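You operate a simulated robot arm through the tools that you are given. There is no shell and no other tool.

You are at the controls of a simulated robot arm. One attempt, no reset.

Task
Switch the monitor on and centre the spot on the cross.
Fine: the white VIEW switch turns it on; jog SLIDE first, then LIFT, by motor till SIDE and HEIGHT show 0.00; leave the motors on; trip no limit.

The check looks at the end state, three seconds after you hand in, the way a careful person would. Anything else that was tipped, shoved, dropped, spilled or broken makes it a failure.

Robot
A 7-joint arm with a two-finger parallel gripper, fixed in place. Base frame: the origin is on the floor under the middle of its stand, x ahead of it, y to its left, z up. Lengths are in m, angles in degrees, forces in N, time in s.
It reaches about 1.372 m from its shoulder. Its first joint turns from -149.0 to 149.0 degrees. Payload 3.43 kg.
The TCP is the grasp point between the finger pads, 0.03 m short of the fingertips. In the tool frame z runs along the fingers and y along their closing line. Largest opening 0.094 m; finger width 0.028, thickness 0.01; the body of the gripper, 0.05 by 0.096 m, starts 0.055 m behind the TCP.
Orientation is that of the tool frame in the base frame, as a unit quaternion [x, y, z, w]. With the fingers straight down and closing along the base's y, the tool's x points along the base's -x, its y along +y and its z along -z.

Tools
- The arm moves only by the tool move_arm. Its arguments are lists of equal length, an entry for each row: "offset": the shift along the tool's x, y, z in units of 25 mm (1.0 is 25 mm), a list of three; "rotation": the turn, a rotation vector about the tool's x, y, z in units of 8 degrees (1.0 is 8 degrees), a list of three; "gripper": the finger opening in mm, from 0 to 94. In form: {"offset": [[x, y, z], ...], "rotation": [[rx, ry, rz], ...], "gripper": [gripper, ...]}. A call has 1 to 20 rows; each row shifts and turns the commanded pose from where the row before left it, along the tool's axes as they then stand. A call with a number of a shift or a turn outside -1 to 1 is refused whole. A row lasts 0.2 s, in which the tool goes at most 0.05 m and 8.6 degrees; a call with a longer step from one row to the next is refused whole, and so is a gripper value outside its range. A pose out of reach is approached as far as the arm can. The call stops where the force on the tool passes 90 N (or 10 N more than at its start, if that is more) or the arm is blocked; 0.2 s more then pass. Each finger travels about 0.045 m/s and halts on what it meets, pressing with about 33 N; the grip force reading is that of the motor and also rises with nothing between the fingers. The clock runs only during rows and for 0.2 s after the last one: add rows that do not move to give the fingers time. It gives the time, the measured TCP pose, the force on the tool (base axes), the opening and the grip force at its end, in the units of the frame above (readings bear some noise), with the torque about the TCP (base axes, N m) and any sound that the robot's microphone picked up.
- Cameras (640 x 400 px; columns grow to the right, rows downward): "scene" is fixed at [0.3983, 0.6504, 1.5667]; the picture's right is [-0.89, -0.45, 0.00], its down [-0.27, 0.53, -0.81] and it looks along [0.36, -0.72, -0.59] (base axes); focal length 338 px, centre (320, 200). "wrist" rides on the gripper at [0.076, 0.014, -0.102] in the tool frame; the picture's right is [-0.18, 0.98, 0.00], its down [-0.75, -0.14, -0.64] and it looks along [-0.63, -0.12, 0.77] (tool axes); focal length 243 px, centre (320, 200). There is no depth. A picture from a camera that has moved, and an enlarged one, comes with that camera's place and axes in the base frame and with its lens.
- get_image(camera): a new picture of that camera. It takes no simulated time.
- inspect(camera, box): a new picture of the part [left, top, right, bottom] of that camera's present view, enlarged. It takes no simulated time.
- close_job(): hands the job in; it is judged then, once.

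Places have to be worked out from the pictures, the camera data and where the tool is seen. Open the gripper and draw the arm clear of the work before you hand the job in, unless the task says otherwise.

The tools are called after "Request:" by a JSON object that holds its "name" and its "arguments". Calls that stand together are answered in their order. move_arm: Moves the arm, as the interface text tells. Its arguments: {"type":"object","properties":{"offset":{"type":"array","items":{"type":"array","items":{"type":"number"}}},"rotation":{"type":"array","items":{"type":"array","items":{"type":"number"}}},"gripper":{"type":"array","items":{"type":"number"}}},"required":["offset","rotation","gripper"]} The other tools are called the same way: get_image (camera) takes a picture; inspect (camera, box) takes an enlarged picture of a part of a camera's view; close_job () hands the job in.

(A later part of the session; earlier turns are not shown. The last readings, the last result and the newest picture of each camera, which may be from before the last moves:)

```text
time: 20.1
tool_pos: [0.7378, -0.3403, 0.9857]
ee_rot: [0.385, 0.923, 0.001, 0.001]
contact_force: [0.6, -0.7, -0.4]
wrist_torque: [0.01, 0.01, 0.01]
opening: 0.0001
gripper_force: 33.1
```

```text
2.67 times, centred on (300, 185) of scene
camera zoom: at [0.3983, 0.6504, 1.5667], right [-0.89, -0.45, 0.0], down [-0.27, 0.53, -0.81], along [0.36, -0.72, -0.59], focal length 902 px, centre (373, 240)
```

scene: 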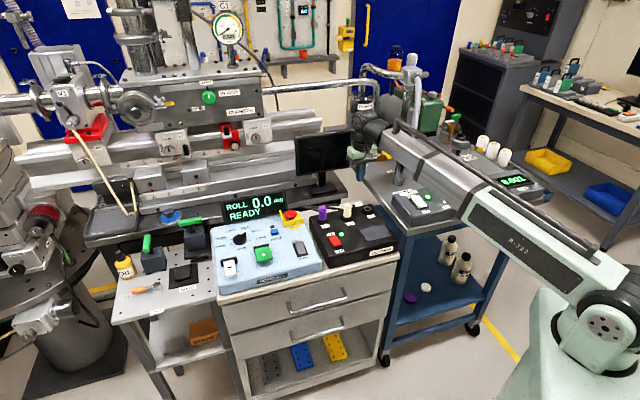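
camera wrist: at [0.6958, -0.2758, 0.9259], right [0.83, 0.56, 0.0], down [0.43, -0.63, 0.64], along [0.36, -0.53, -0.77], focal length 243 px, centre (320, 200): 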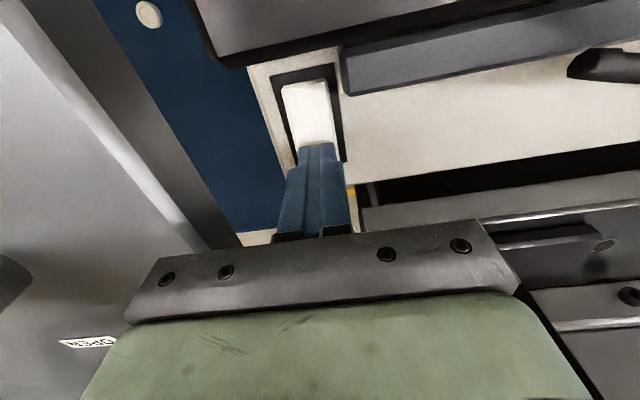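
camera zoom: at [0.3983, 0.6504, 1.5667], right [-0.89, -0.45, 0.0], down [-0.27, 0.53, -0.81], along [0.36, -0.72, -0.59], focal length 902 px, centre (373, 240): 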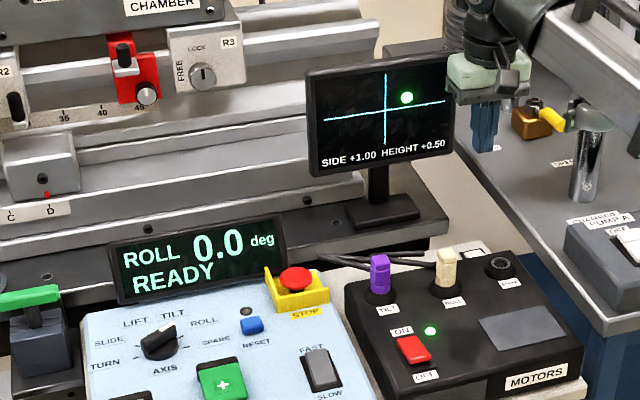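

The monitor stays on. Before jogging, I'll check the rail area (riders, red clamp, markers) for anything that could act as a limit or lock.

Request:
{"name": "inspect", "arguments": {"camera": "scene", "box": [120, 100, 300, 220]}}

Request:
{"name": "inspect", "arguments": {"camera": "scene", "box": [0, 60, 160, 240]}}

Request:
{"name": "inspect", "arguments": {"camera": "scene", "box": [0, 180, 150, 360]}}

```text
3.33 times, centred on (210, 160) of scene
camera zoom: at [0.3983, 0.6504, 1.5667], right [-0.89, -0.45, 0.0], down [-0.27, 0.53, -0.81], along [0.36, -0.72, -0.59], focal length 1128 px, centre (687, 333)
```

zoom: 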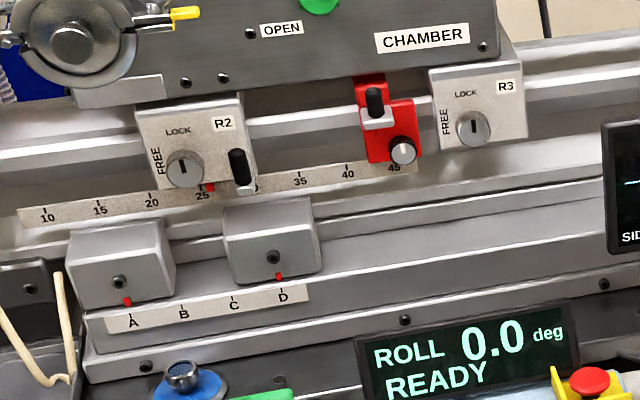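

```text
2.22 times, centred on (80, 150) of scene
camera zoom: at [0.3983, 0.6504, 1.5667], right [-0.89, -0.45, 0.0], down [-0.27, 0.53, -0.81], along [0.36, -0.72, -0.59], focal length 752 px, centre (853, 311)
```

zoom: 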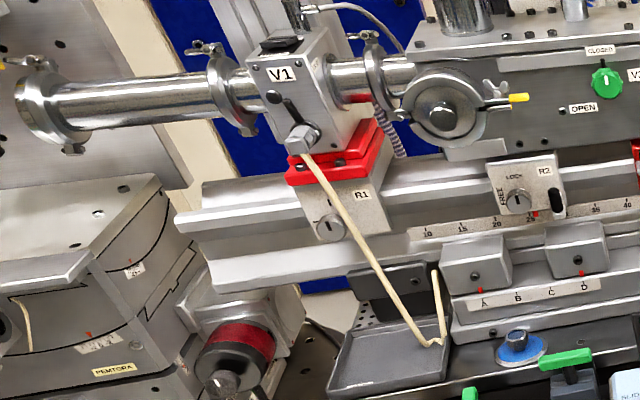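

```text
2.22 times, centred on (75, 270) of scene
camera zoom: at [0.3983, 0.6504, 1.5667], right [-0.89, -0.45, 0.0], down [-0.27, 0.53, -0.81], along [0.36, -0.72, -0.59], focal length 752 px, centre (864, 44)
```

zoom: 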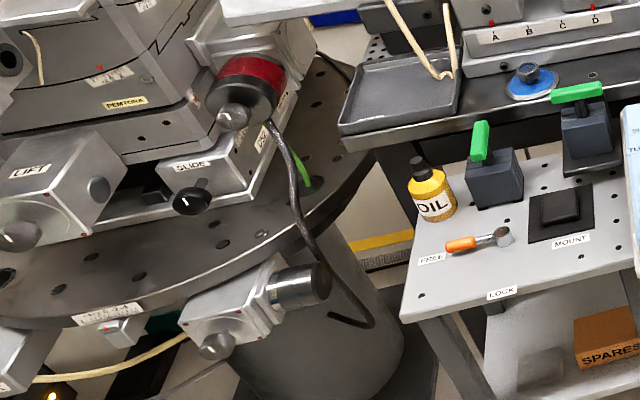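

Reference setup noted: SLIDE and LIFT are axes of the goniometer at the left, and READY is shown on the display. Next I'll move above the AXIS knob, around (0.974, 0.062), passing well over the MOTORS box and display.

Request:
{"name": "move_arm", "arguments": {"offset": [[0.24, 0.5, -0.3], [0.24, 0.9, -0.3], [0.24, 0.95, -0.3], [0.24, 0.95, -0.3], [0.24, 0.95, 0], [0.24, 0.95, 0], [0.24, 0.95, 0], [0.24, 0.95, 0], [0.24, 0.95, 0], [0.24, 0.95, 0], [0.24, 0.95, 0], [0.24, 0.95, 0], [0.24, 0.95, 0], [0.24, 0.95, 0], [0.24, 0.95, 0], [0.24, 0.95, 0], [0.24, 0.95, 0], [0.24, 0.95, 0], [0.24, 0.95, 0], [0.24, 0.45, 0]], "rotation": [[0, 0, 0], [0, 0, 0], [0, 0, 0], [0, 0, 0], [0, 0, 0], [0, 0, 0], [0, 0, 0], [0, 0, 0], [0, 0, 0], [0, 0, 0], [0, 0, 0], [0, 0, 0], [0, 0, 0], [0, 0, 0], [0, 0, 0], [0, 0, 0], [0, 0, 0], [0, 0, 0], [0, 0, 0], [0, 0, 0]], "gripper": [0, 0, 0, 0, 0, 0, 0, 0, 0, 0, 0, 0, 0, 0, 0, 0, 0, 0, 0, 0]}}

Request:
{"name": "get_image", "arguments": {"camera": "wrist"}}

Request:
{"name": "get_image", "arguments": {"camera": "scene"}}

```text
time: 24.3
tool_pos: [0.9753, 0.0621, 1.0151]
ee_rot: [0.385, 0.923, -0.001, 0.001]
contact_force: [-0.6, -0.7, 0.6]
wrist_torque: [-0.01, -0.04, -0.01]
opening: 0.0002
gripper_force: 32.6
```

```text
taken
camera wrist: at [0.9323, 0.1267, 1.1178], right [0.83, 0.56, 0.0], down [0.43, -0.63, 0.64], along [0.36, -0.53, -0.77], focal length 243 px, centre (320, 200)
```

wrist: 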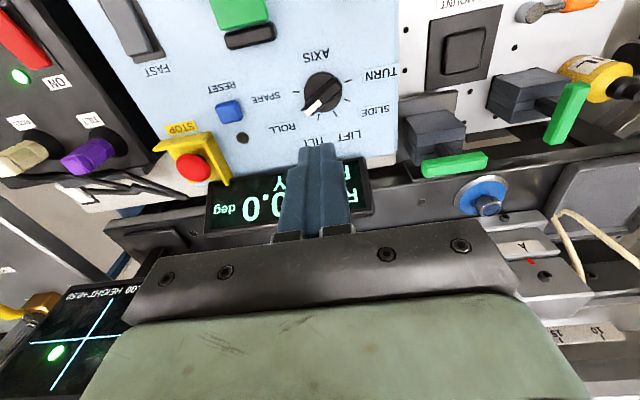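

```text
taken
```

scene: 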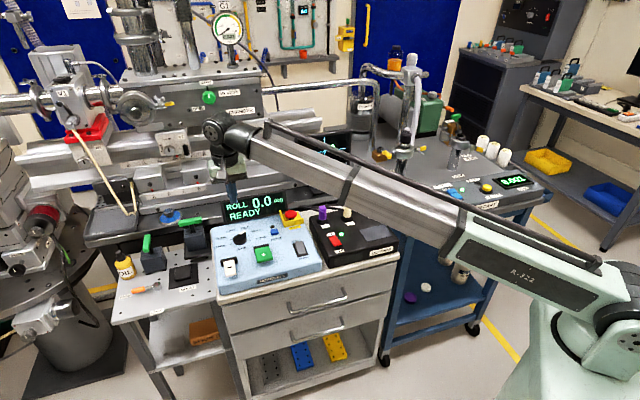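

The knob shows clearly here. I'll enlarge it to get its centre and pointer angle.

Request:
{"name": "inspect", "arguments": {"camera": "wrist", "box": [250, 40, 410, 150]}}

Request:
{"name": "inspect", "arguments": {"camera": "scene", "box": [205, 190, 285, 290]}}

```text
3.64 times, centred on (330, 95) of wrist
camera zoom: at [0.9323, 0.1267, 1.1178], right [0.83, 0.56, 0.0], down [0.43, -0.63, 0.64], along [0.36, -0.53, -0.77], focal length 882 px, centre (284, 582)
```

zoom: 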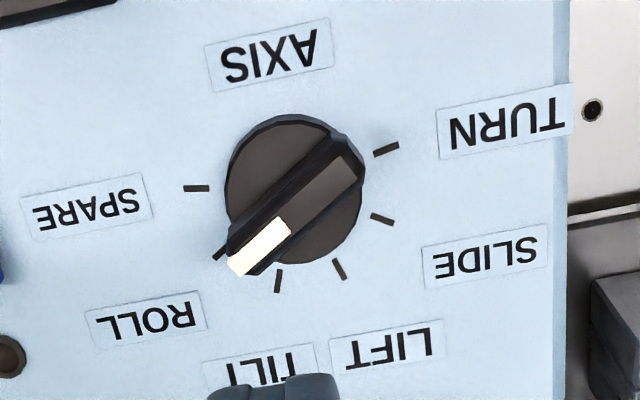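

```text
4.00 times, centred on (245, 240) of scene
camera zoom: at [0.3983, 0.6504, 1.5667], right [-0.89, -0.45, 0.0], down [-0.27, 0.53, -0.81], along [0.36, -0.72, -0.59], focal length 1353 px, centre (620, 40)
```

zoom: 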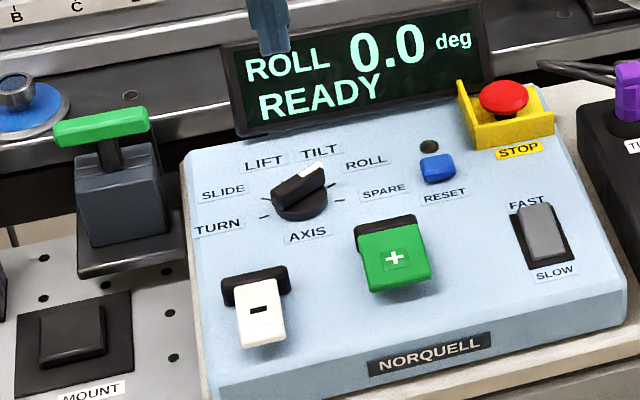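

From the tick ring, the knob's geometry is:
- **Centre:** about (0.981, 0.060), with the bar top at z ≈ 0.847.
- **Pointer:** at −104° (ROLL). SLIDE is at about +13.5°, so it needs about +117° counterclockwise.

I'll centre over it, turn the tool so the fingers straddle the bar, open to 34 mm and come down partway.

Request:
{"name": "move_arm", "arguments": {"offset": [[-0.22, 0.1, 0], [0, 0, 0], [0, 0, 0], [0, 0, 0], [0, 0, 0], [0, 0, 0], [0, 0, 0], [0, 0, 0], [0, 0, 0.7], [0, 0, 0.8], [0, 0, 0.8], [0, 0, 0.6], [0, 0, 0]], "rotation": [[0, 0, 0], [0, 0, 0.6], [0, 0, 1], [0, 0, 1], [0, 0, 1], [0, 0, 1], [0, 0, 1], [0, 0, 1], [0, 0, 0.7], [0, 0, 0], [0, 0, 0], [0, 0, 0], [0, 0, 0]], "gripper": [34, 34, 34, 34, 34, 34, 34, 34, 34, 34, 34, 34, 34]}}

Request:
{"name": "get_image", "arguments": {"camera": "wrist"}}

Request:
{"name": "inspect", "arguments": {"camera": "scene", "box": [195, 150, 315, 300]}}

```text
time: 27.1
tool_pos: [0.9791, 0.0593, 0.9431]
ee_rot: [0.786, 0.618, 0.0, 0.001]
contact_force: [-0.5, -0.4, 0.1]
wrist_torque: [0.01, -0.01, -0.01]
opening: 0.0337
gripper_force: 0.1
```

```text
taken
camera wrist: at [1.0131, 0.1308, 1.0451], right [0.91, -0.41, 0.0], down [-0.32, -0.7, 0.64], along [-0.26, -0.59, -0.77], focal length 243 px, centre (320, 200)
```

wrist: 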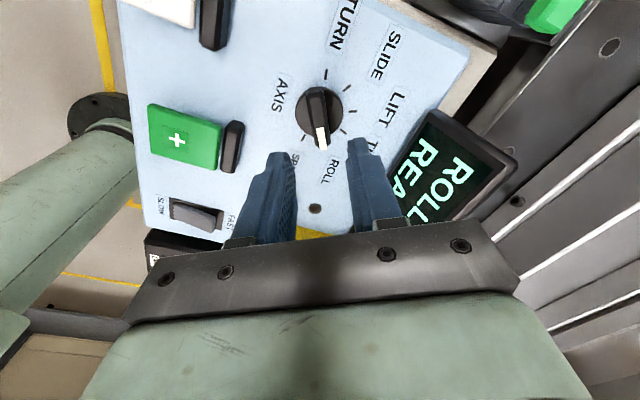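

```text
2.67 times, centred on (255, 225) of scene
camera zoom: at [0.3983, 0.6504, 1.5667], right [-0.89, -0.45, 0.0], down [-0.27, 0.53, -0.81], along [0.36, -0.72, -0.59], focal length 902 px, centre (493, 133)
```

zoom: 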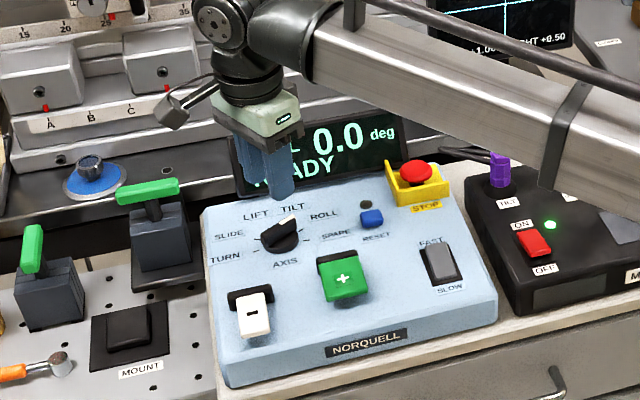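

The fingers straddle the knob bar. I'll enlarge to verify centring and alignment before lowering onto it.

Request:
{"name": "inspect", "arguments": {"camera": "wrist", "box": [260, 60, 400, 190]}}

```text
3.08 times, centred on (330, 125) of wrist
camera zoom: at [1.0131, 0.1308, 1.0451], right [0.91, -0.41, 0.0], down [-0.32, -0.7, 0.64], along [-0.26, -0.59, -0.77], focal length 746 px, centre (289, 431)
```

zoom: 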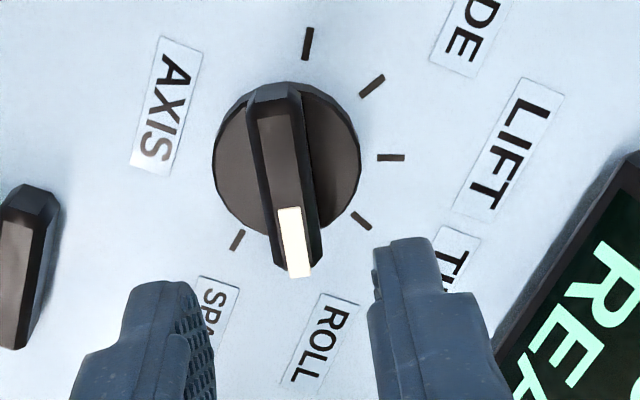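

The knob axis is within about 2 mm of the TCP and the bar is within 3° of the finger plane. I'll nudge to centre, lower to tip z ≈ 0.839 (above the disc, alongside the bar), then narrow the fingers to 20 mm.

Request:
{"name": "move_arm", "arguments": {"offset": [[0.065, 0.065, 0.4], [0, 0, 0.7], [0, 0, 0.7], [0, 0, 0.6], [0, 0, 0.4], [0, 0, 0.2], [0, 0, 0], [0, 0, 0]], "rotation": [[0, 0, 0.2], [0, 0, 0], [0, 0, 0], [0, 0, 0], [0, 0, 0], [0, 0, 0], [0, 0, 0], [0, 0, 0]], "gripper": [34, 34, 34, 34, 34, 34, 20, 20]}}

Request:
{"name": "get_image", "arguments": {"camera": "wrist"}}

Request:
{"name": "inspect", "arguments": {"camera": "scene", "box": [205, 190, 285, 270]}}

```text
time: 28.9
tool_pos: [0.9809, 0.0602, 0.8702]
ee_rot: [0.795, 0.606, 0.0, 0.001]
contact_force: [-6.8, 2.5, 28.3]
wrist_torque: [0.15, 0.62, 0.0]
opening: 0.0237
gripper_force: 3.5
```

```text
taken
camera wrist: at [1.0159, 0.131, 0.9724], right [0.9, -0.44, 0.0], down [-0.34, -0.69, 0.64], along [-0.28, -0.58, -0.77], focal length 243 px, centre (320, 200)
```

wrist: 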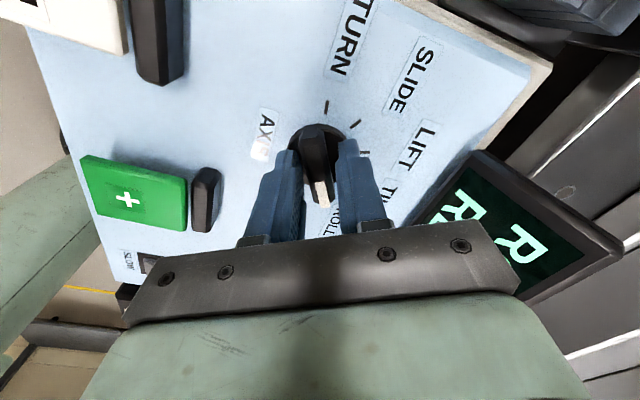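

```text
5.00 times, centred on (245, 230) of scene
camera zoom: at [0.3983, 0.6504, 1.5667], right [-0.89, -0.45, 0.0], down [-0.27, 0.53, -0.81], along [0.36, -0.72, -0.59], focal length 1691 px, centre (695, 50)
```

zoom: 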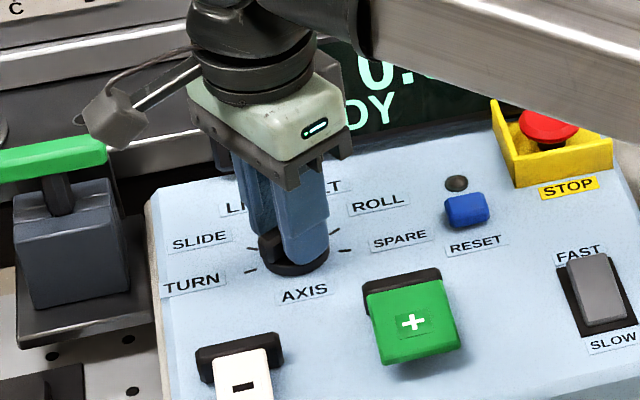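

A 28 N upward force means the tips are resting on the knob's disc at z ≈ 0.840. I'll raise 3 mm and close gently to a loose fit around the bar.

Request:
{"name": "move_arm", "arguments": {"offset": [[0, 0, -0.14], [0, 0, 0], [0, 0, 0], [0, 0, 0]], "rotation": [[0, 0, 0], [0, 0, 0], [0, 0, 0], [0, 0, 0]], "gripper": [24, 17, 17, 17]}}

Request:
{"name": "inspect", "arguments": {"camera": "wrist", "box": [240, 100, 420, 250]}}

```text
time: 29.9
tool_pos: [0.982, 0.0614, 0.8711]
ee_rot: [0.795, 0.607, 0.001, 0.0]
contact_force: [-2.3, 1.9, -0.4]
wrist_torque: [0.01, 0.06, -0.01]
opening: 0.0185
gripper_force: 0.6
```

```text
2.67 times, centred on (330, 175) of wrist
camera zoom: at [1.0169, 0.1308, 0.9734], right [0.9, -0.44, 0.0], down [-0.34, -0.69, 0.64], along [-0.28, -0.58, -0.77], focal length 647 px, centre (293, 267)
```

zoom: 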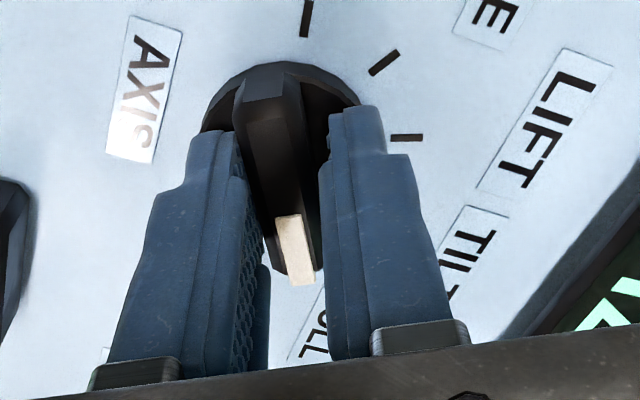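

The fingers are snug at about 18.5 mm with almost no side force. I'll turn about one detent (−5 units about tool z, i.e. counterclockwise from above) and watch the forces and the display.

Request:
{"name": "move_arm", "arguments": {"offset": [[0, 0, 0], [0, 0, 0], [0, 0, 0], [0, 0, 0], [0, 0, 0], [0, 0, 0]], "rotation": [[0, 0, -0.6], [0, 0, -1], [0, 0, -1], [0, 0, -1], [0, 0, -1], [0, 0, -0.4]], "gripper": [17, 17, 17, 17, 17, 17]}}

Request:
{"name": "get_image", "arguments": {"camera": "wrist"}}

Request:
{"name": "inspect", "arguments": {"camera": "scene", "box": [205, 180, 305, 270]}}

```text
time: 31.3
tool_pos: [0.982, 0.0601, 0.8728]
ee_rot: [0.539, 0.842, -0.001, 0.0]
contact_force: [-3.4, -1.1, -1.2]
wrist_torque: [0.05, 0.06, 0.0]
opening: 0.0187
gripper_force: 1.4
```

```text
taken
camera wrist: at [0.964, 0.1364, 0.9736], right [0.97, 0.24, 0.0], down [0.19, -0.74, 0.64], along [0.16, -0.62, -0.77], focal length 243 px, centre (320, 200)
```

wrist: 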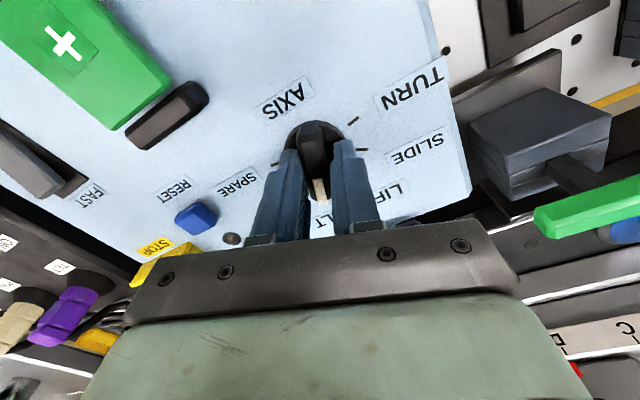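

```text
4.44 times, centred on (255, 225) of scene
camera zoom: at [0.3983, 0.6504, 1.5667], right [-0.89, -0.45, 0.0], down [-0.27, 0.53, -0.81], along [0.36, -0.72, -0.59], focal length 1504 px, centre (609, 89)
```

zoom: 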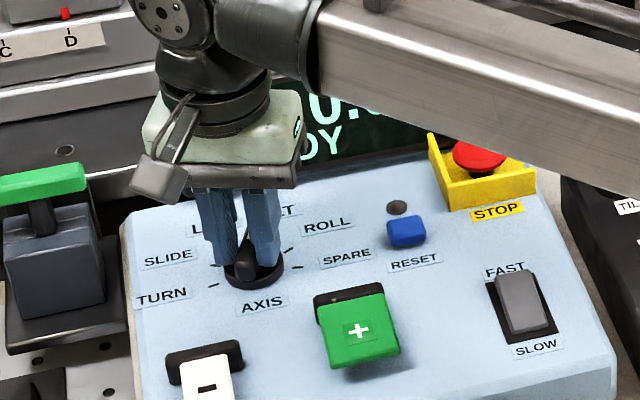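

The knob followed smoothly to about TILT with tiny forces. I'll continue about 79° further to SLIDE.

Request:
{"name": "move_arm", "arguments": {"offset": [[0, 0, 0], [0, 0, 0], [0, 0, 0], [0, 0, 0], [0, 0, 0], [0, 0, 0], [0, 0, 0], [0, 0, 0], [0, 0, 0], [0, 0, 0], [0, 0, 0], [0, 0, 0]], "rotation": [[0, 0, -0.6], [0, 0, -1], [0, 0, -1], [0, 0, -1], [0, 0, -1], [0, 0, -1], [0, 0, -1], [0, 0, -1], [0, 0, -1], [0, 0, -0.8], [0, 0, -0.45], [0, 0, 0]], "gripper": [17, 17, 17, 17, 17, 17, 17, 17, 17, 17, 17, 17]}}

Request:
{"name": "get_image", "arguments": {"camera": "wrist"}}

Request:
{"name": "inspect", "arguments": {"camera": "scene", "box": [205, 180, 305, 270]}}

```text
time: 33.9
tool_pos: [0.9825, 0.0611, 0.8717]
ee_rot: [-0.118, 0.993, -0.001, 0.001]
contact_force: [0.3, 0.2, -0.5]
wrist_torque: [0.04, 0.02, 0.01]
opening: 0.0171
gripper_force: 0.0
```

```text
taken
camera wrist: at [0.9057, 0.0572, 0.974], right [-0.05, 1.0, 0.0], down [0.76, 0.04, 0.64], along [0.64, 0.03, -0.77], focal length 243 px, centre (320, 200)
```

wrist: 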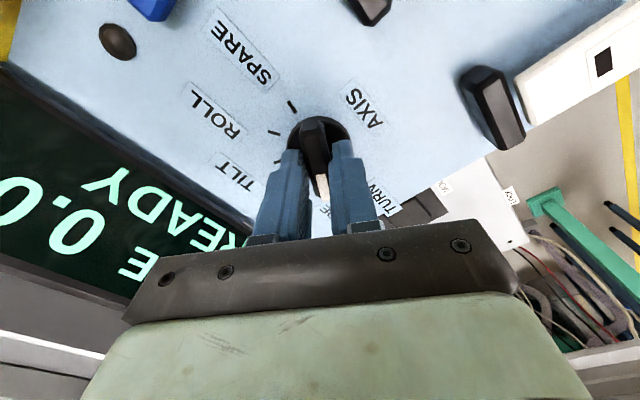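

```text
4.44 times, centred on (255, 225) of scene
camera zoom: at [0.3983, 0.6504, 1.5667], right [-0.89, -0.45, 0.0], down [-0.27, 0.53, -0.81], along [0.36, -0.72, -0.59], focal length 1504 px, centre (609, 89)
```

zoom: 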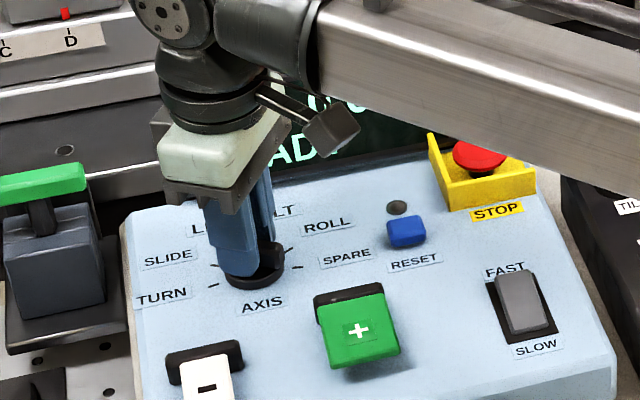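

The display now ends in "…E 0.0 … READY", consistent with SLIDE. I'll open the fingers, rise straight up, and check the display.

Request:
{"name": "move_arm", "arguments": {"offset": [[0, 0, 0], [0, 0, 0], [0, 0, -0.4], [0, 0, -0.8], [0, 0, -1], [0, 0, -1], [0, 0, -1], [0, 0, -0.8], [0, 0, 0]], "rotation": [[0, 0, 0], [0, 0, 0], [0, 0, 0], [0, 0, 0], [0, 0, 0], [0, 0, 0], [0, 0, 0], [0, 0, 0], [0, 0, 0]], "gripper": [32, 32, 32, 32, 32, 32, 32, 32, 32]}}

Request:
{"name": "get_image", "arguments": {"camera": "wrist"}}

Request:
{"name": "get_image", "arguments": {"camera": "scene"}}

Request:
{"name": "inspect", "arguments": {"camera": "scene", "box": [205, 180, 305, 270]}}

```text
time: 35.9
tool_pos: [0.9816, 0.0602, 0.9963]
ee_rot: [-0.118, 0.993, -0.001, 0.0]
contact_force: [0.5, 0.2, -0.7]
wrist_torque: [0.05, 0.0, 0.0]
opening: 0.0321
gripper_force: 0.0
```

```text
taken
camera wrist: at [0.9058, 0.0579, 1.0985], right [-0.05, 1.0, 0.0], down [0.77, 0.04, 0.64], along [0.64, 0.03, -0.77], focal length 243 px, centre (320, 200)
```

wrist: 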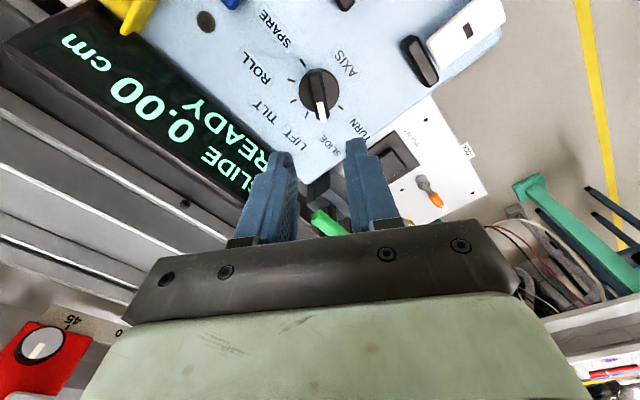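

```text
taken
```

scene: 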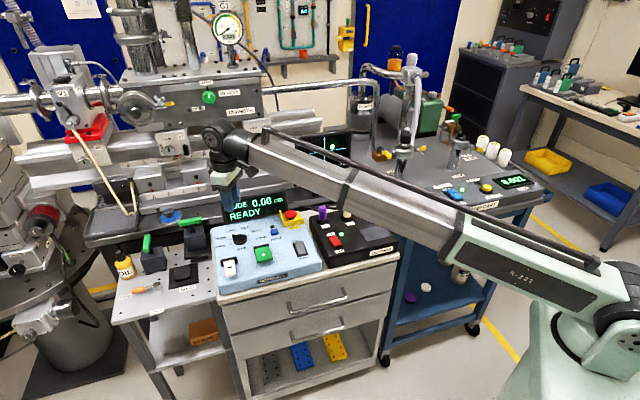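

```text
4.44 times, centred on (255, 225) of scene
camera zoom: at [0.3983, 0.6504, 1.5667], right [-0.89, -0.45, 0.0], down [-0.27, 0.53, -0.81], along [0.36, -0.72, -0.59], focal length 1504 px, centre (609, 89)
```

zoom: 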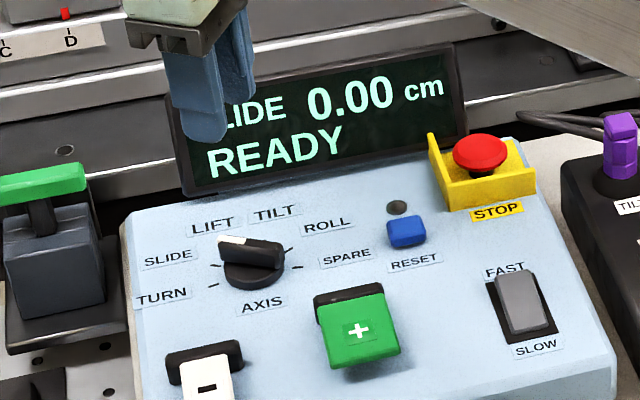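

The display reads SLIDE 0.00 cm, READY. The − key's label centre is at about (0.920, 0.1765, 0.857), so I'll close the fingers and hover above its free half at TCP z ≈ 0.95. From there I can check the views of the monitor and display.

Request:
{"name": "move_arm", "arguments": {"offset": [[0.1, 0.4, 0], [0.2, 0.8, 0], [0.25, 0.9, 0], [0.25, 0.9, 0.3], [0.25, 0.9, 0.5], [0.25, 0.9, 0.5], [0.19, 0.57, 0.5], [0, 0, 0]], "rotation": [[0, 0, 0], [0, 0, 0], [0, 0, 0], [0, 0, 0], [0, 0, 0], [0, 0, 0], [0, 0, 0], [0, 0, 0]], "gripper": [0, 0, 0, 0, 0, 0, 0, 0]}}

Request:
{"name": "get_image", "arguments": {"camera": "wrist"}}

Request:
{"name": "get_image", "arguments": {"camera": "scene"}}

```text
time: 37.7
tool_pos: [0.9129, 0.1834, 0.9522]
ee_rot: [-0.117, 0.993, -0.001, 0.0]
contact_force: [-0.4, -0.4, -0.6]
wrist_torque: [0.0, 0.03, -0.02]
opening: 0.0
gripper_force: 32.8
```

```text
taken
camera wrist: at [0.8373, 0.1799, 1.0536], right [-0.05, 1.0, 0.0], down [0.77, 0.04, 0.64], along [0.64, 0.03, -0.77], focal length 243 px, centre (320, 200)
```

wrist: 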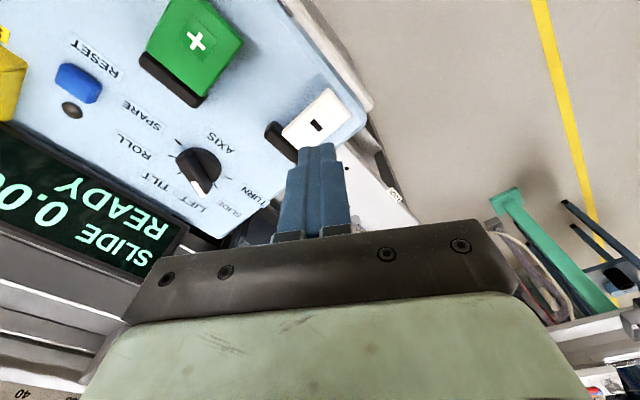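

```text
taken
```

scene: 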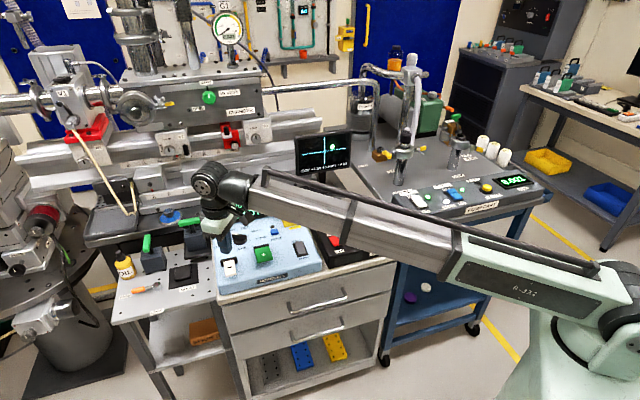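

Good: from this pose the scene camera sees the whole monitor and the wrist camera sees the display. I'll lower to about 1.5 cm above the − key.

Request:
{"name": "move_arm", "arguments": {"offset": [[0, 0, 0.4], [0, 0, 0.7], [0, 0, 0.6], [0, 0, 0.2], [0, 0, 0]], "rotation": [[0, 0, 0], [0, 0, 0], [0, 0, 0], [0, 0, 0], [0, 0, 0]], "gripper": [0, 0, 0, 0, 0]}}

Request:
{"name": "get_image", "arguments": {"camera": "wrist"}}

Request:
{"name": "inspect", "arguments": {"camera": "scene", "box": [200, 220, 280, 290]}}

Request:
{"name": "inspect", "arguments": {"camera": "scene", "box": [285, 120, 365, 190]}}

```text
time: 38.9
tool_pos: [0.9141, 0.1828, 0.9039]
ee_rot: [-0.117, 0.993, -0.001, 0.002]
contact_force: [-0.2, -0.5, 0.5]
wrist_torque: [-0.02, 0.03, -0.01]
opening: 0.0
gripper_force: 32.9
```

```text
taken
camera wrist: at [0.8382, 0.1798, 1.0062], right [-0.05, 1.0, 0.0], down [0.76, 0.04, 0.64], along [0.64, 0.03, -0.77], focal length 243 px, centre (320, 200)
```

wrist: 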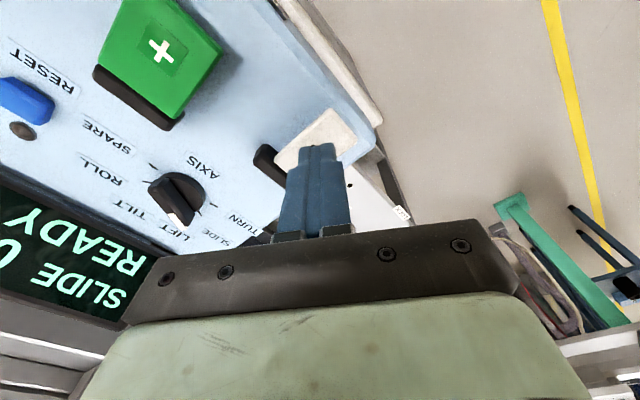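

```text
5.71 times, centred on (240, 255) of scene
camera zoom: at [0.3983, 0.6504, 1.5667], right [-0.89, -0.45, 0.0], down [-0.27, 0.53, -0.81], along [0.36, -0.72, -0.59], focal length 1933 px, centre (777, -114)
```

zoom: 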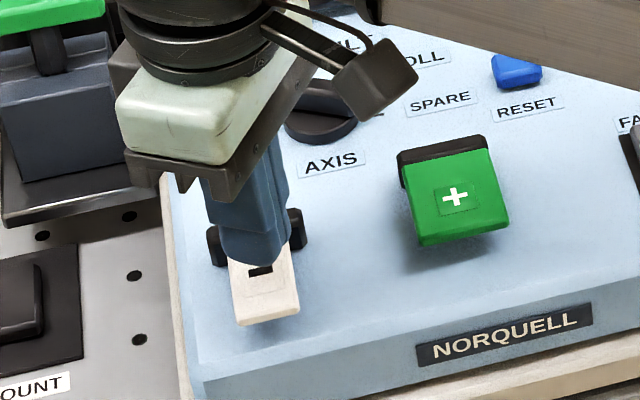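

```text
5.71 times, centred on (325, 155) of scene
camera zoom: at [0.3983, 0.6504, 1.5667], right [-0.89, -0.45, 0.0], down [-0.27, 0.53, -0.81], along [0.36, -0.72, -0.59], focal length 1933 px, centre (291, 457)
```

zoom: 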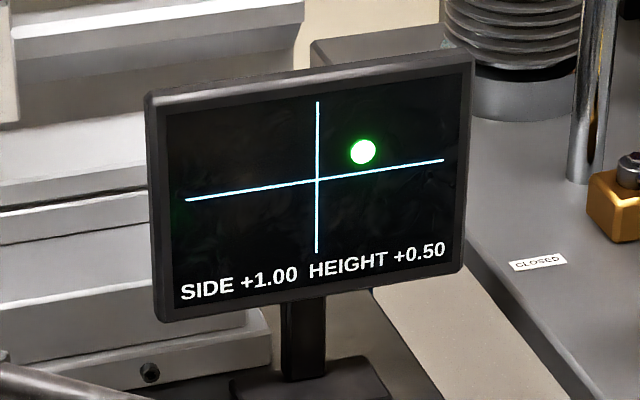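

Aligned over the − key. I'll descend 12 mm in small steps to find the contact height.

Request:
{"name": "move_arm", "arguments": {"offset": [[0, 0, 0.16], [0, 0, 0.16], [0, 0, 0.08], [0, 0, 0]], "rotation": [[0, 0, 0], [0, 0, 0], [0, 0, 0], [0, 0, 0]], "gripper": [0, 0, 0, 0]}}

Request:
{"name": "inspect", "arguments": {"camera": "scene", "box": [285, 120, 365, 190]}}

Request:
{"name": "inspect", "arguments": {"camera": "scene", "box": [200, 230, 260, 290]}}

```text
time: 39.9
tool_pos: [0.9146, 0.1838, 0.8929]
ee_rot: [-0.118, 0.993, -0.001, 0.001]
contact_force: [-1.0, -0.4, -0.5]
wrist_torque: [-0.01, 0.0, 0.0]
opening: 0.0
gripper_force: 32.6
```

```text
5.71 times, centred on (325, 155) of scene
camera zoom: at [0.3983, 0.6504, 1.5667], right [-0.89, -0.45, 0.0], down [-0.27, 0.53, -0.81], along [0.36, -0.72, -0.59], focal length 1933 px, centre (291, 457)
```

zoom: 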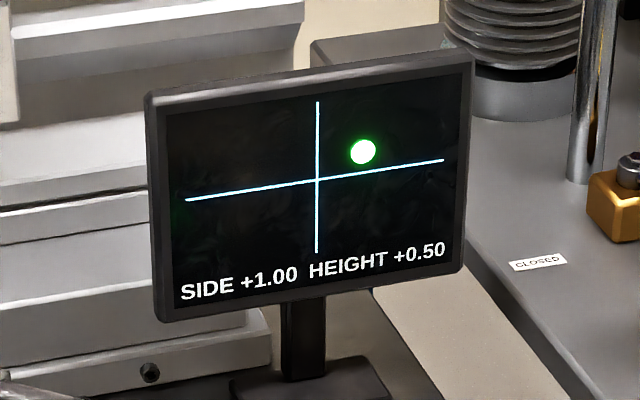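

```text
6.67 times, centred on (230, 260) of scene
camera zoom: at [0.3983, 0.6504, 1.5667], right [-0.89, -0.45, 0.0], down [-0.27, 0.53, -0.81], along [0.36, -0.72, -0.59], focal length 2255 px, centre (920, -200)
```

zoom: 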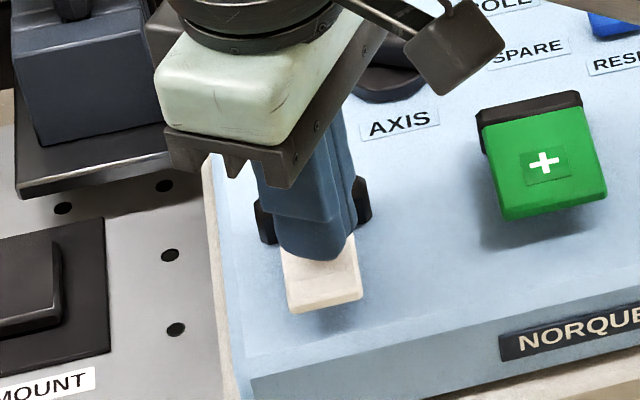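

No contact yet at tip z = 0.863. I'll continue in 2 mm steps.

Request:
{"name": "move_arm", "arguments": {"offset": [[0, 0, 0.08], [0, 0, 0.08]], "rotation": [[0, 0, 0], [0, 0, 0]], "gripper": [0, 0]}}

Request:
{"name": "inspect", "arguments": {"camera": "scene", "box": [285, 120, 365, 190]}}

```text
time: 40.5
tool_pos: [0.9142, 0.1827, 0.8897]
ee_rot: [-0.118, 0.993, -0.001, 0.0]
contact_force: [0.0, -0.2, 0.3]
wrist_torque: [0.0, -0.03, 0.01]
opening: 0.0004
gripper_force: 32.8
```

```text
5.71 times, centred on (325, 155) of scene
camera zoom: at [0.3983, 0.6504, 1.5667], right [-0.89, -0.45, 0.0], down [-0.27, 0.53, -0.81], along [0.36, -0.72, -0.59], focal length 1933 px, centre (291, 457)
```

zoom: 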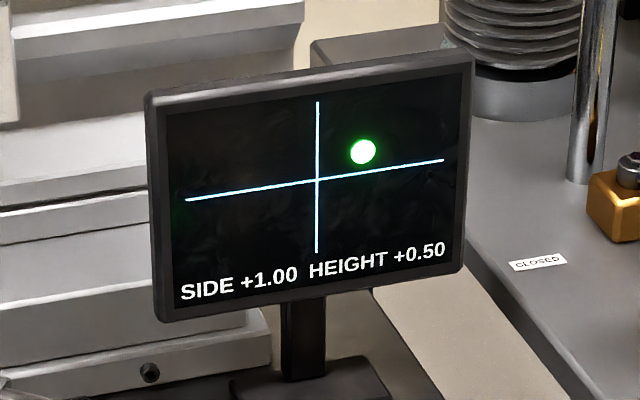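

Still no contact (tip about 0.859). Two more 2 mm steps.

Request:
{"name": "move_arm", "arguments": {"offset": [[0, 0, 0.08], [0, 0, 0.08]], "rotation": [[0, 0, 0], [0, 0, 0]], "gripper": [0, 0]}}

Request:
{"name": "inspect", "arguments": {"camera": "scene", "box": [285, 120, 365, 190]}}

Request:
{"name": "inspect", "arguments": {"camera": "scene", "box": [200, 230, 260, 290]}}

```text
time: 41.1
tool_pos: [0.9153, 0.1825, 0.8864]
ee_rot: [-0.118, 0.993, -0.001, 0.0]
contact_force: [0.0, -0.3, 0.0]
wrist_torque: [0.02, -0.03, -0.02]
opening: 0.0002
gripper_force: 32.9
```

```text
5.71 times, centred on (325, 155) of scene
camera zoom: at [0.3983, 0.6504, 1.5667], right [-0.89, -0.45, 0.0], down [-0.27, 0.53, -0.81], along [0.36, -0.72, -0.59], focal length 1933 px, centre (291, 457)
```

zoom: 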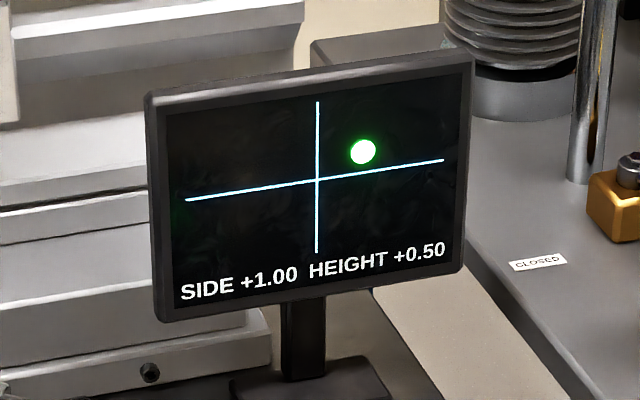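

```text
6.67 times, centred on (230, 260) of scene
camera zoom: at [0.3983, 0.6504, 1.5667], right [-0.89, -0.45, 0.0], down [-0.27, 0.53, -0.81], along [0.36, -0.72, -0.59], focal length 2255 px, centre (920, -200)
```

zoom: 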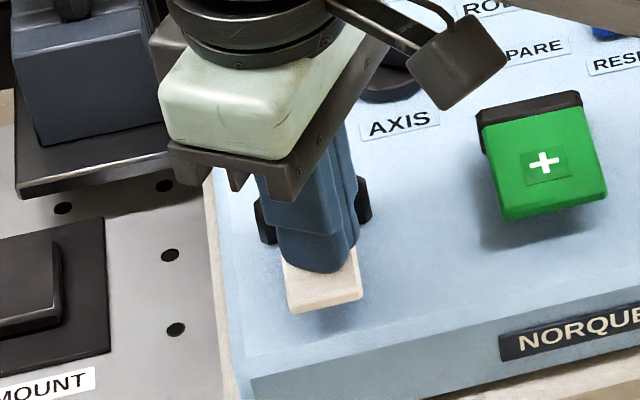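

Still free at tip z ≈ 0.856, and the gap is now very small. Two more small steps.

Request:
{"name": "move_arm", "arguments": {"offset": [[0, 0, 0.08], [0, 0, 0.06]], "rotation": [[0, 0, 0], [0, 0, 0]], "gripper": [0, 0]}}

Request:
{"name": "inspect", "arguments": {"camera": "scene", "box": [285, 120, 365, 190]}}

```text
time: 41.7
tool_pos: [0.9147, 0.1826, 0.8823]
ee_rot: [-0.118, 0.993, 0.0, 0.002]
contact_force: [-0.2, 0.6, 3.6]
wrist_torque: [0.0, -0.04, 0.0]
opening: 0.0
gripper_force: 33.1
```

```text
5.71 times, centred on (325, 155) of scene
camera zoom: at [0.3983, 0.6504, 1.5667], right [-0.89, -0.45, 0.0], down [-0.27, 0.53, -0.81], along [0.36, -0.72, -0.59], focal length 1933 px, centre (291, 457)
```

zoom: 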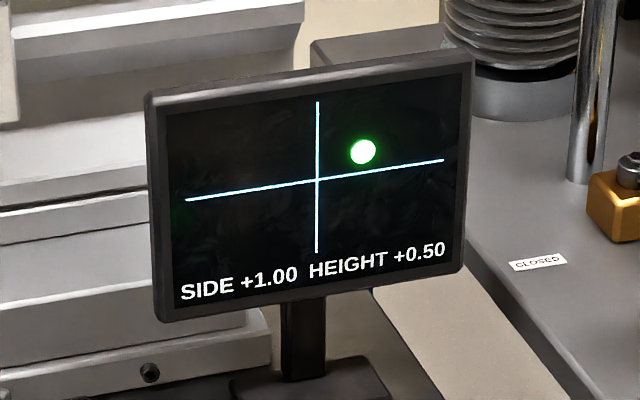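

First contact is 3.6 N at TCP z ≈ 0.882, with nothing triggered yet. I'll do a short tap (2.5 mm down, then back up) to see the jog step and its direction.

Request:
{"name": "move_arm", "arguments": {"offset": [[0, 0, 0.1], [0, 0, -0.2], [0, 0, 0]], "rotation": [[0, 0, 0], [0, 0, 0], [0, 0, 0]], "gripper": [0, 0, 0]}}

Request:
{"name": "inspect", "arguments": {"camera": "scene", "box": [285, 120, 365, 190]}}

Request:
{"name": "get_image", "arguments": {"camera": "wrist"}}

```text
time: 42.5
tool_pos: [0.9132, 0.1818, 0.8849]
ee_rot: [-0.117, 0.993, 0.0, 0.0]
contact_force: [1.3, -0.3, 1.1]
wrist_torque: [-0.04, -0.05, 0.01]
opening: 0.0002
gripper_force: 32.6
```

```text
5.71 times, centred on (325, 155) of scene
camera zoom: at [0.3983, 0.6504, 1.5667], right [-0.89, -0.45, 0.0], down [-0.27, 0.53, -0.81], along [0.36, -0.72, -0.59], focal length 1933 px, centre (291, 457)
```

zoom: 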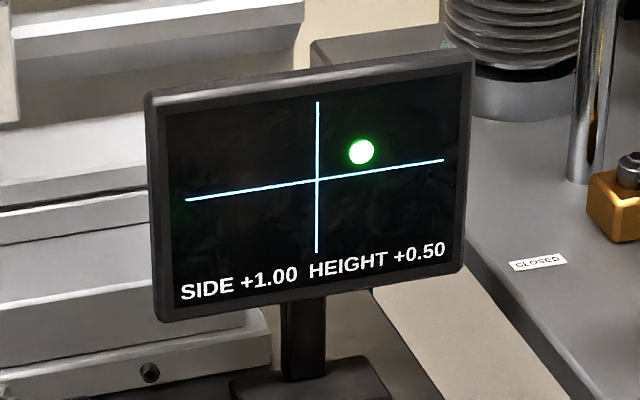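

```text
taken
camera wrist: at [0.8386, 0.1793, 0.9871], right [-0.05, 1.0, 0.0], down [0.76, 0.04, 0.64], along [0.64, 0.03, -0.77], focal length 243 px, centre (320, 200)
```

wrist: 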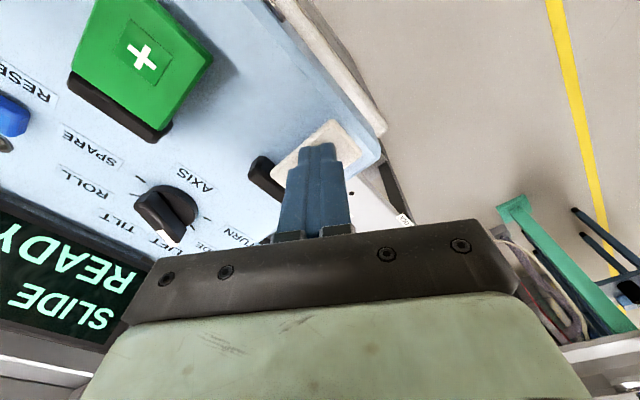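

The spot may have shifted slightly, though the text still says +1.00. I'll look at the display value and zoom the monitor text tighter.

Request:
{"name": "inspect", "arguments": {"camera": "scene", "box": [300, 145, 350, 180]}}

Request:
{"name": "inspect", "arguments": {"camera": "scene", "box": [200, 180, 300, 240]}}

```text
11.43 times, centred on (325, 162) of scene
camera zoom: at [0.3983, 0.6504, 1.5667], right [-0.89, -0.45, 0.0], down [-0.27, 0.53, -0.81], along [0.36, -0.72, -0.59], focal length 3866 px, centre (263, 629)
```

zoom: 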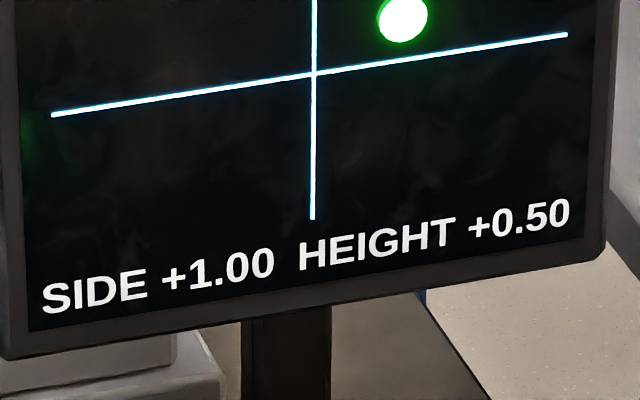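

```text
6.40 times, centred on (250, 210) of scene
camera zoom: at [0.3983, 0.6504, 1.5667], right [-0.89, -0.45, 0.0], down [-0.27, 0.53, -0.81], along [0.36, -0.72, -0.59], focal length 2165 px, centre (768, 136)
```

zoom: 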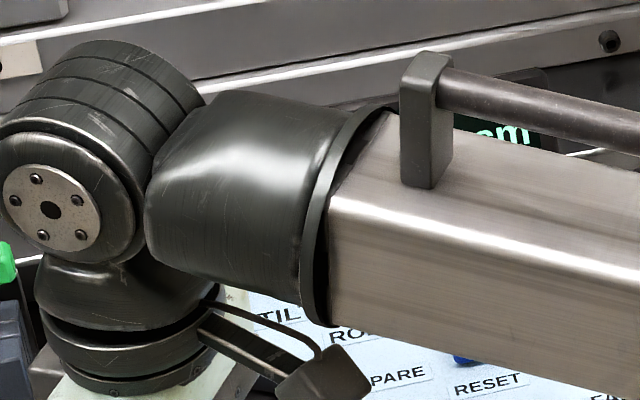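

The spot moved about 2 px toward the cross, so − appears to be the right direction; the text may lag. I'll lift 2 mm off the key, wait a moment and re-read.

Request:
{"name": "move_arm", "arguments": {"offset": [[0, 0, -0.08], [0, 0, 0], [0, 0, 0]], "rotation": [[0, 0, 0], [0, 0, 0], [0, 0, 0]], "gripper": [0, 0, 0]}}

Request:
{"name": "inspect", "arguments": {"camera": "scene", "box": [285, 120, 365, 190]}}

```text
time: 43.3
tool_pos: [0.9144, 0.1832, 0.8862]
ee_rot: [-0.118, 0.993, -0.001, 0.0]
contact_force: [0.6, 0.0, 0.2]
wrist_torque: [0.02, 0.0, 0.01]
opening: 0.0002
gripper_force: 33.4
```

```text
5.71 times, centred on (325, 155) of scene
camera zoom: at [0.3983, 0.6504, 1.5667], right [-0.89, -0.45, 0.0], down [-0.27, 0.53, -0.81], along [0.36, -0.72, -0.59], focal length 1933 px, centre (291, 457)
```

zoom: 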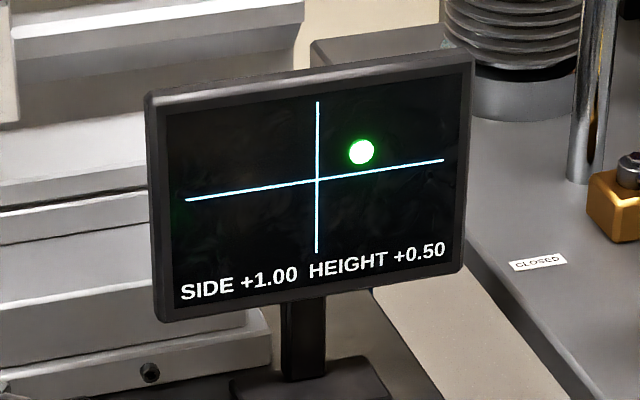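

The spot sits at about 361 px against 363 before, so one tap moved it by about −0.04. I'll hold the key somewhat longer to measure the rate.

Request:
{"name": "move_arm", "arguments": {"offset": [[0, 0, 0.3], [0, 0, 0], [0, 0, 0], [0, 0, -0.3], [0, 0, 0]], "rotation": [[0, 0, 0], [0, 0, 0], [0, 0, 0], [0, 0, 0], [0, 0, 0]], "gripper": [0, 0, 0, 0, 0]}}

Request:
{"name": "inspect", "arguments": {"camera": "scene", "box": [285, 120, 365, 190]}}

Request:
{"name": "inspect", "arguments": {"camera": "scene", "box": [300, 145, 350, 180]}}

```text
time: 44.5
tool_pos: [0.9147, 0.1831, 0.8866]
ee_rot: [-0.118, 0.993, -0.001, 0.0]
contact_force: [-0.8, -0.3, -1.1]
wrist_torque: [-0.05, 0.01, 0.04]
opening: 0.0005
gripper_force: 32.8
```

```text
5.71 times, centred on (325, 155) of scene
camera zoom: at [0.3983, 0.6504, 1.5667], right [-0.89, -0.45, 0.0], down [-0.27, 0.53, -0.81], along [0.36, -0.72, -0.59], focal length 1933 px, centre (291, 457)
```

zoom: 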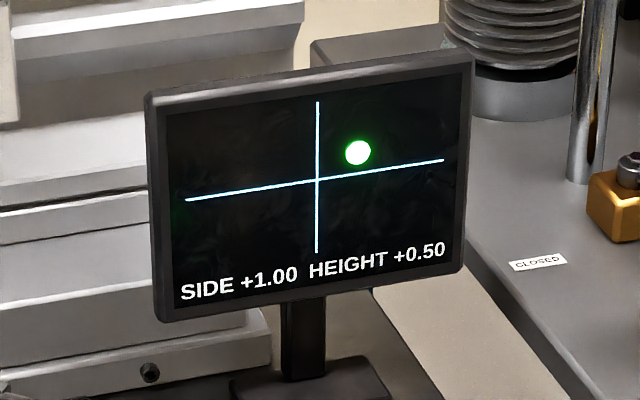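

```text
11.43 times, centred on (325, 162) of scene
camera zoom: at [0.3983, 0.6504, 1.5667], right [-0.89, -0.45, 0.0], down [-0.27, 0.53, -0.81], along [0.36, -0.72, -0.59], focal length 3866 px, centre (263, 629)
```

zoom: 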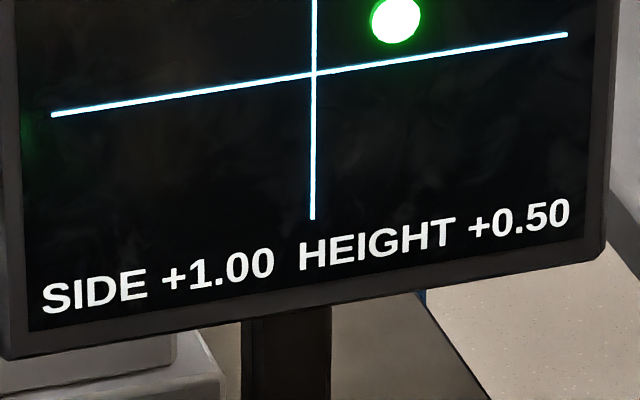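

The spot moved further left (357 px, about −0.13 in total) but the SIDE text hasn't updated. It may refresh slowly, so I'll wait about 2 s without touching anything and read it again.

Request:
{"name": "move_arm", "arguments": {"offset": [[0, 0, -0.1], [0, 0, 0], [0, 0, 0], [0, 0, 0], [0, 0, 0], [0, 0, 0], [0, 0, 0], [0, 0, 0], [0, 0, 0], [0, 0, 0]], "rotation": [[0, 0, 0], [0, 0, 0], [0, 0, 0], [0, 0, 0], [0, 0, 0], [0, 0, 0], [0, 0, 0], [0, 0, 0], [0, 0, 0], [0, 0, 0]], "gripper": [0, 0, 0, 0, 0, 0, 0, 0, 0, 0]}}

Request:
{"name": "inspect", "arguments": {"camera": "scene", "box": [285, 120, 365, 190]}}

Request:
{"name": "get_image", "arguments": {"camera": "wrist"}}

```text
time: 46.7
tool_pos: [0.9155, 0.1823, 0.8879]
ee_rot: [-0.117, 0.993, -0.001, 0.001]
contact_force: [0.7, 0.3, 0.0]
wrist_torque: [0.02, -0.02, 0.01]
opening: 0.0
gripper_force: 33.1
```

```text
5.71 times, centred on (325, 155) of scene
camera zoom: at [0.3983, 0.6504, 1.5667], right [-0.89, -0.45, 0.0], down [-0.27, 0.53, -0.81], along [0.36, -0.72, -0.59], focal length 1933 px, centre (291, 457)
```

zoom: 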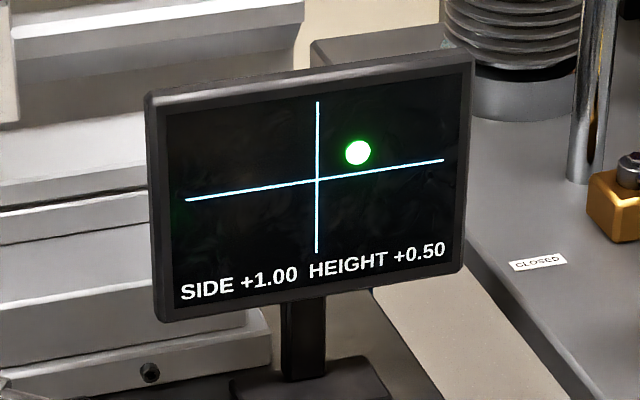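

```text
taken
camera wrist: at [0.8383, 0.179, 0.9914], right [-0.05, 1.0, 0.0], down [0.76, 0.04, 0.64], along [0.64, 0.03, -0.77], focal length 243 px, centre (320, 200)
```

wrist: 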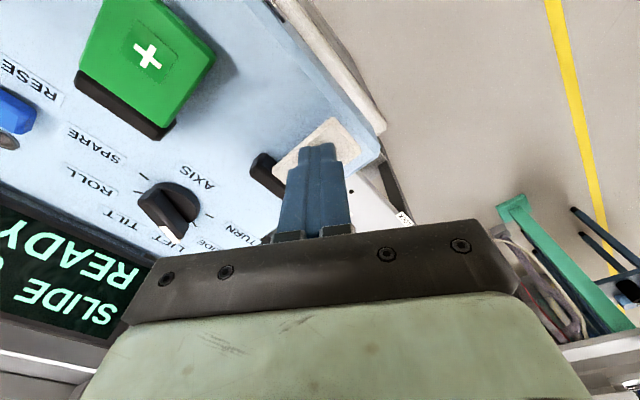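

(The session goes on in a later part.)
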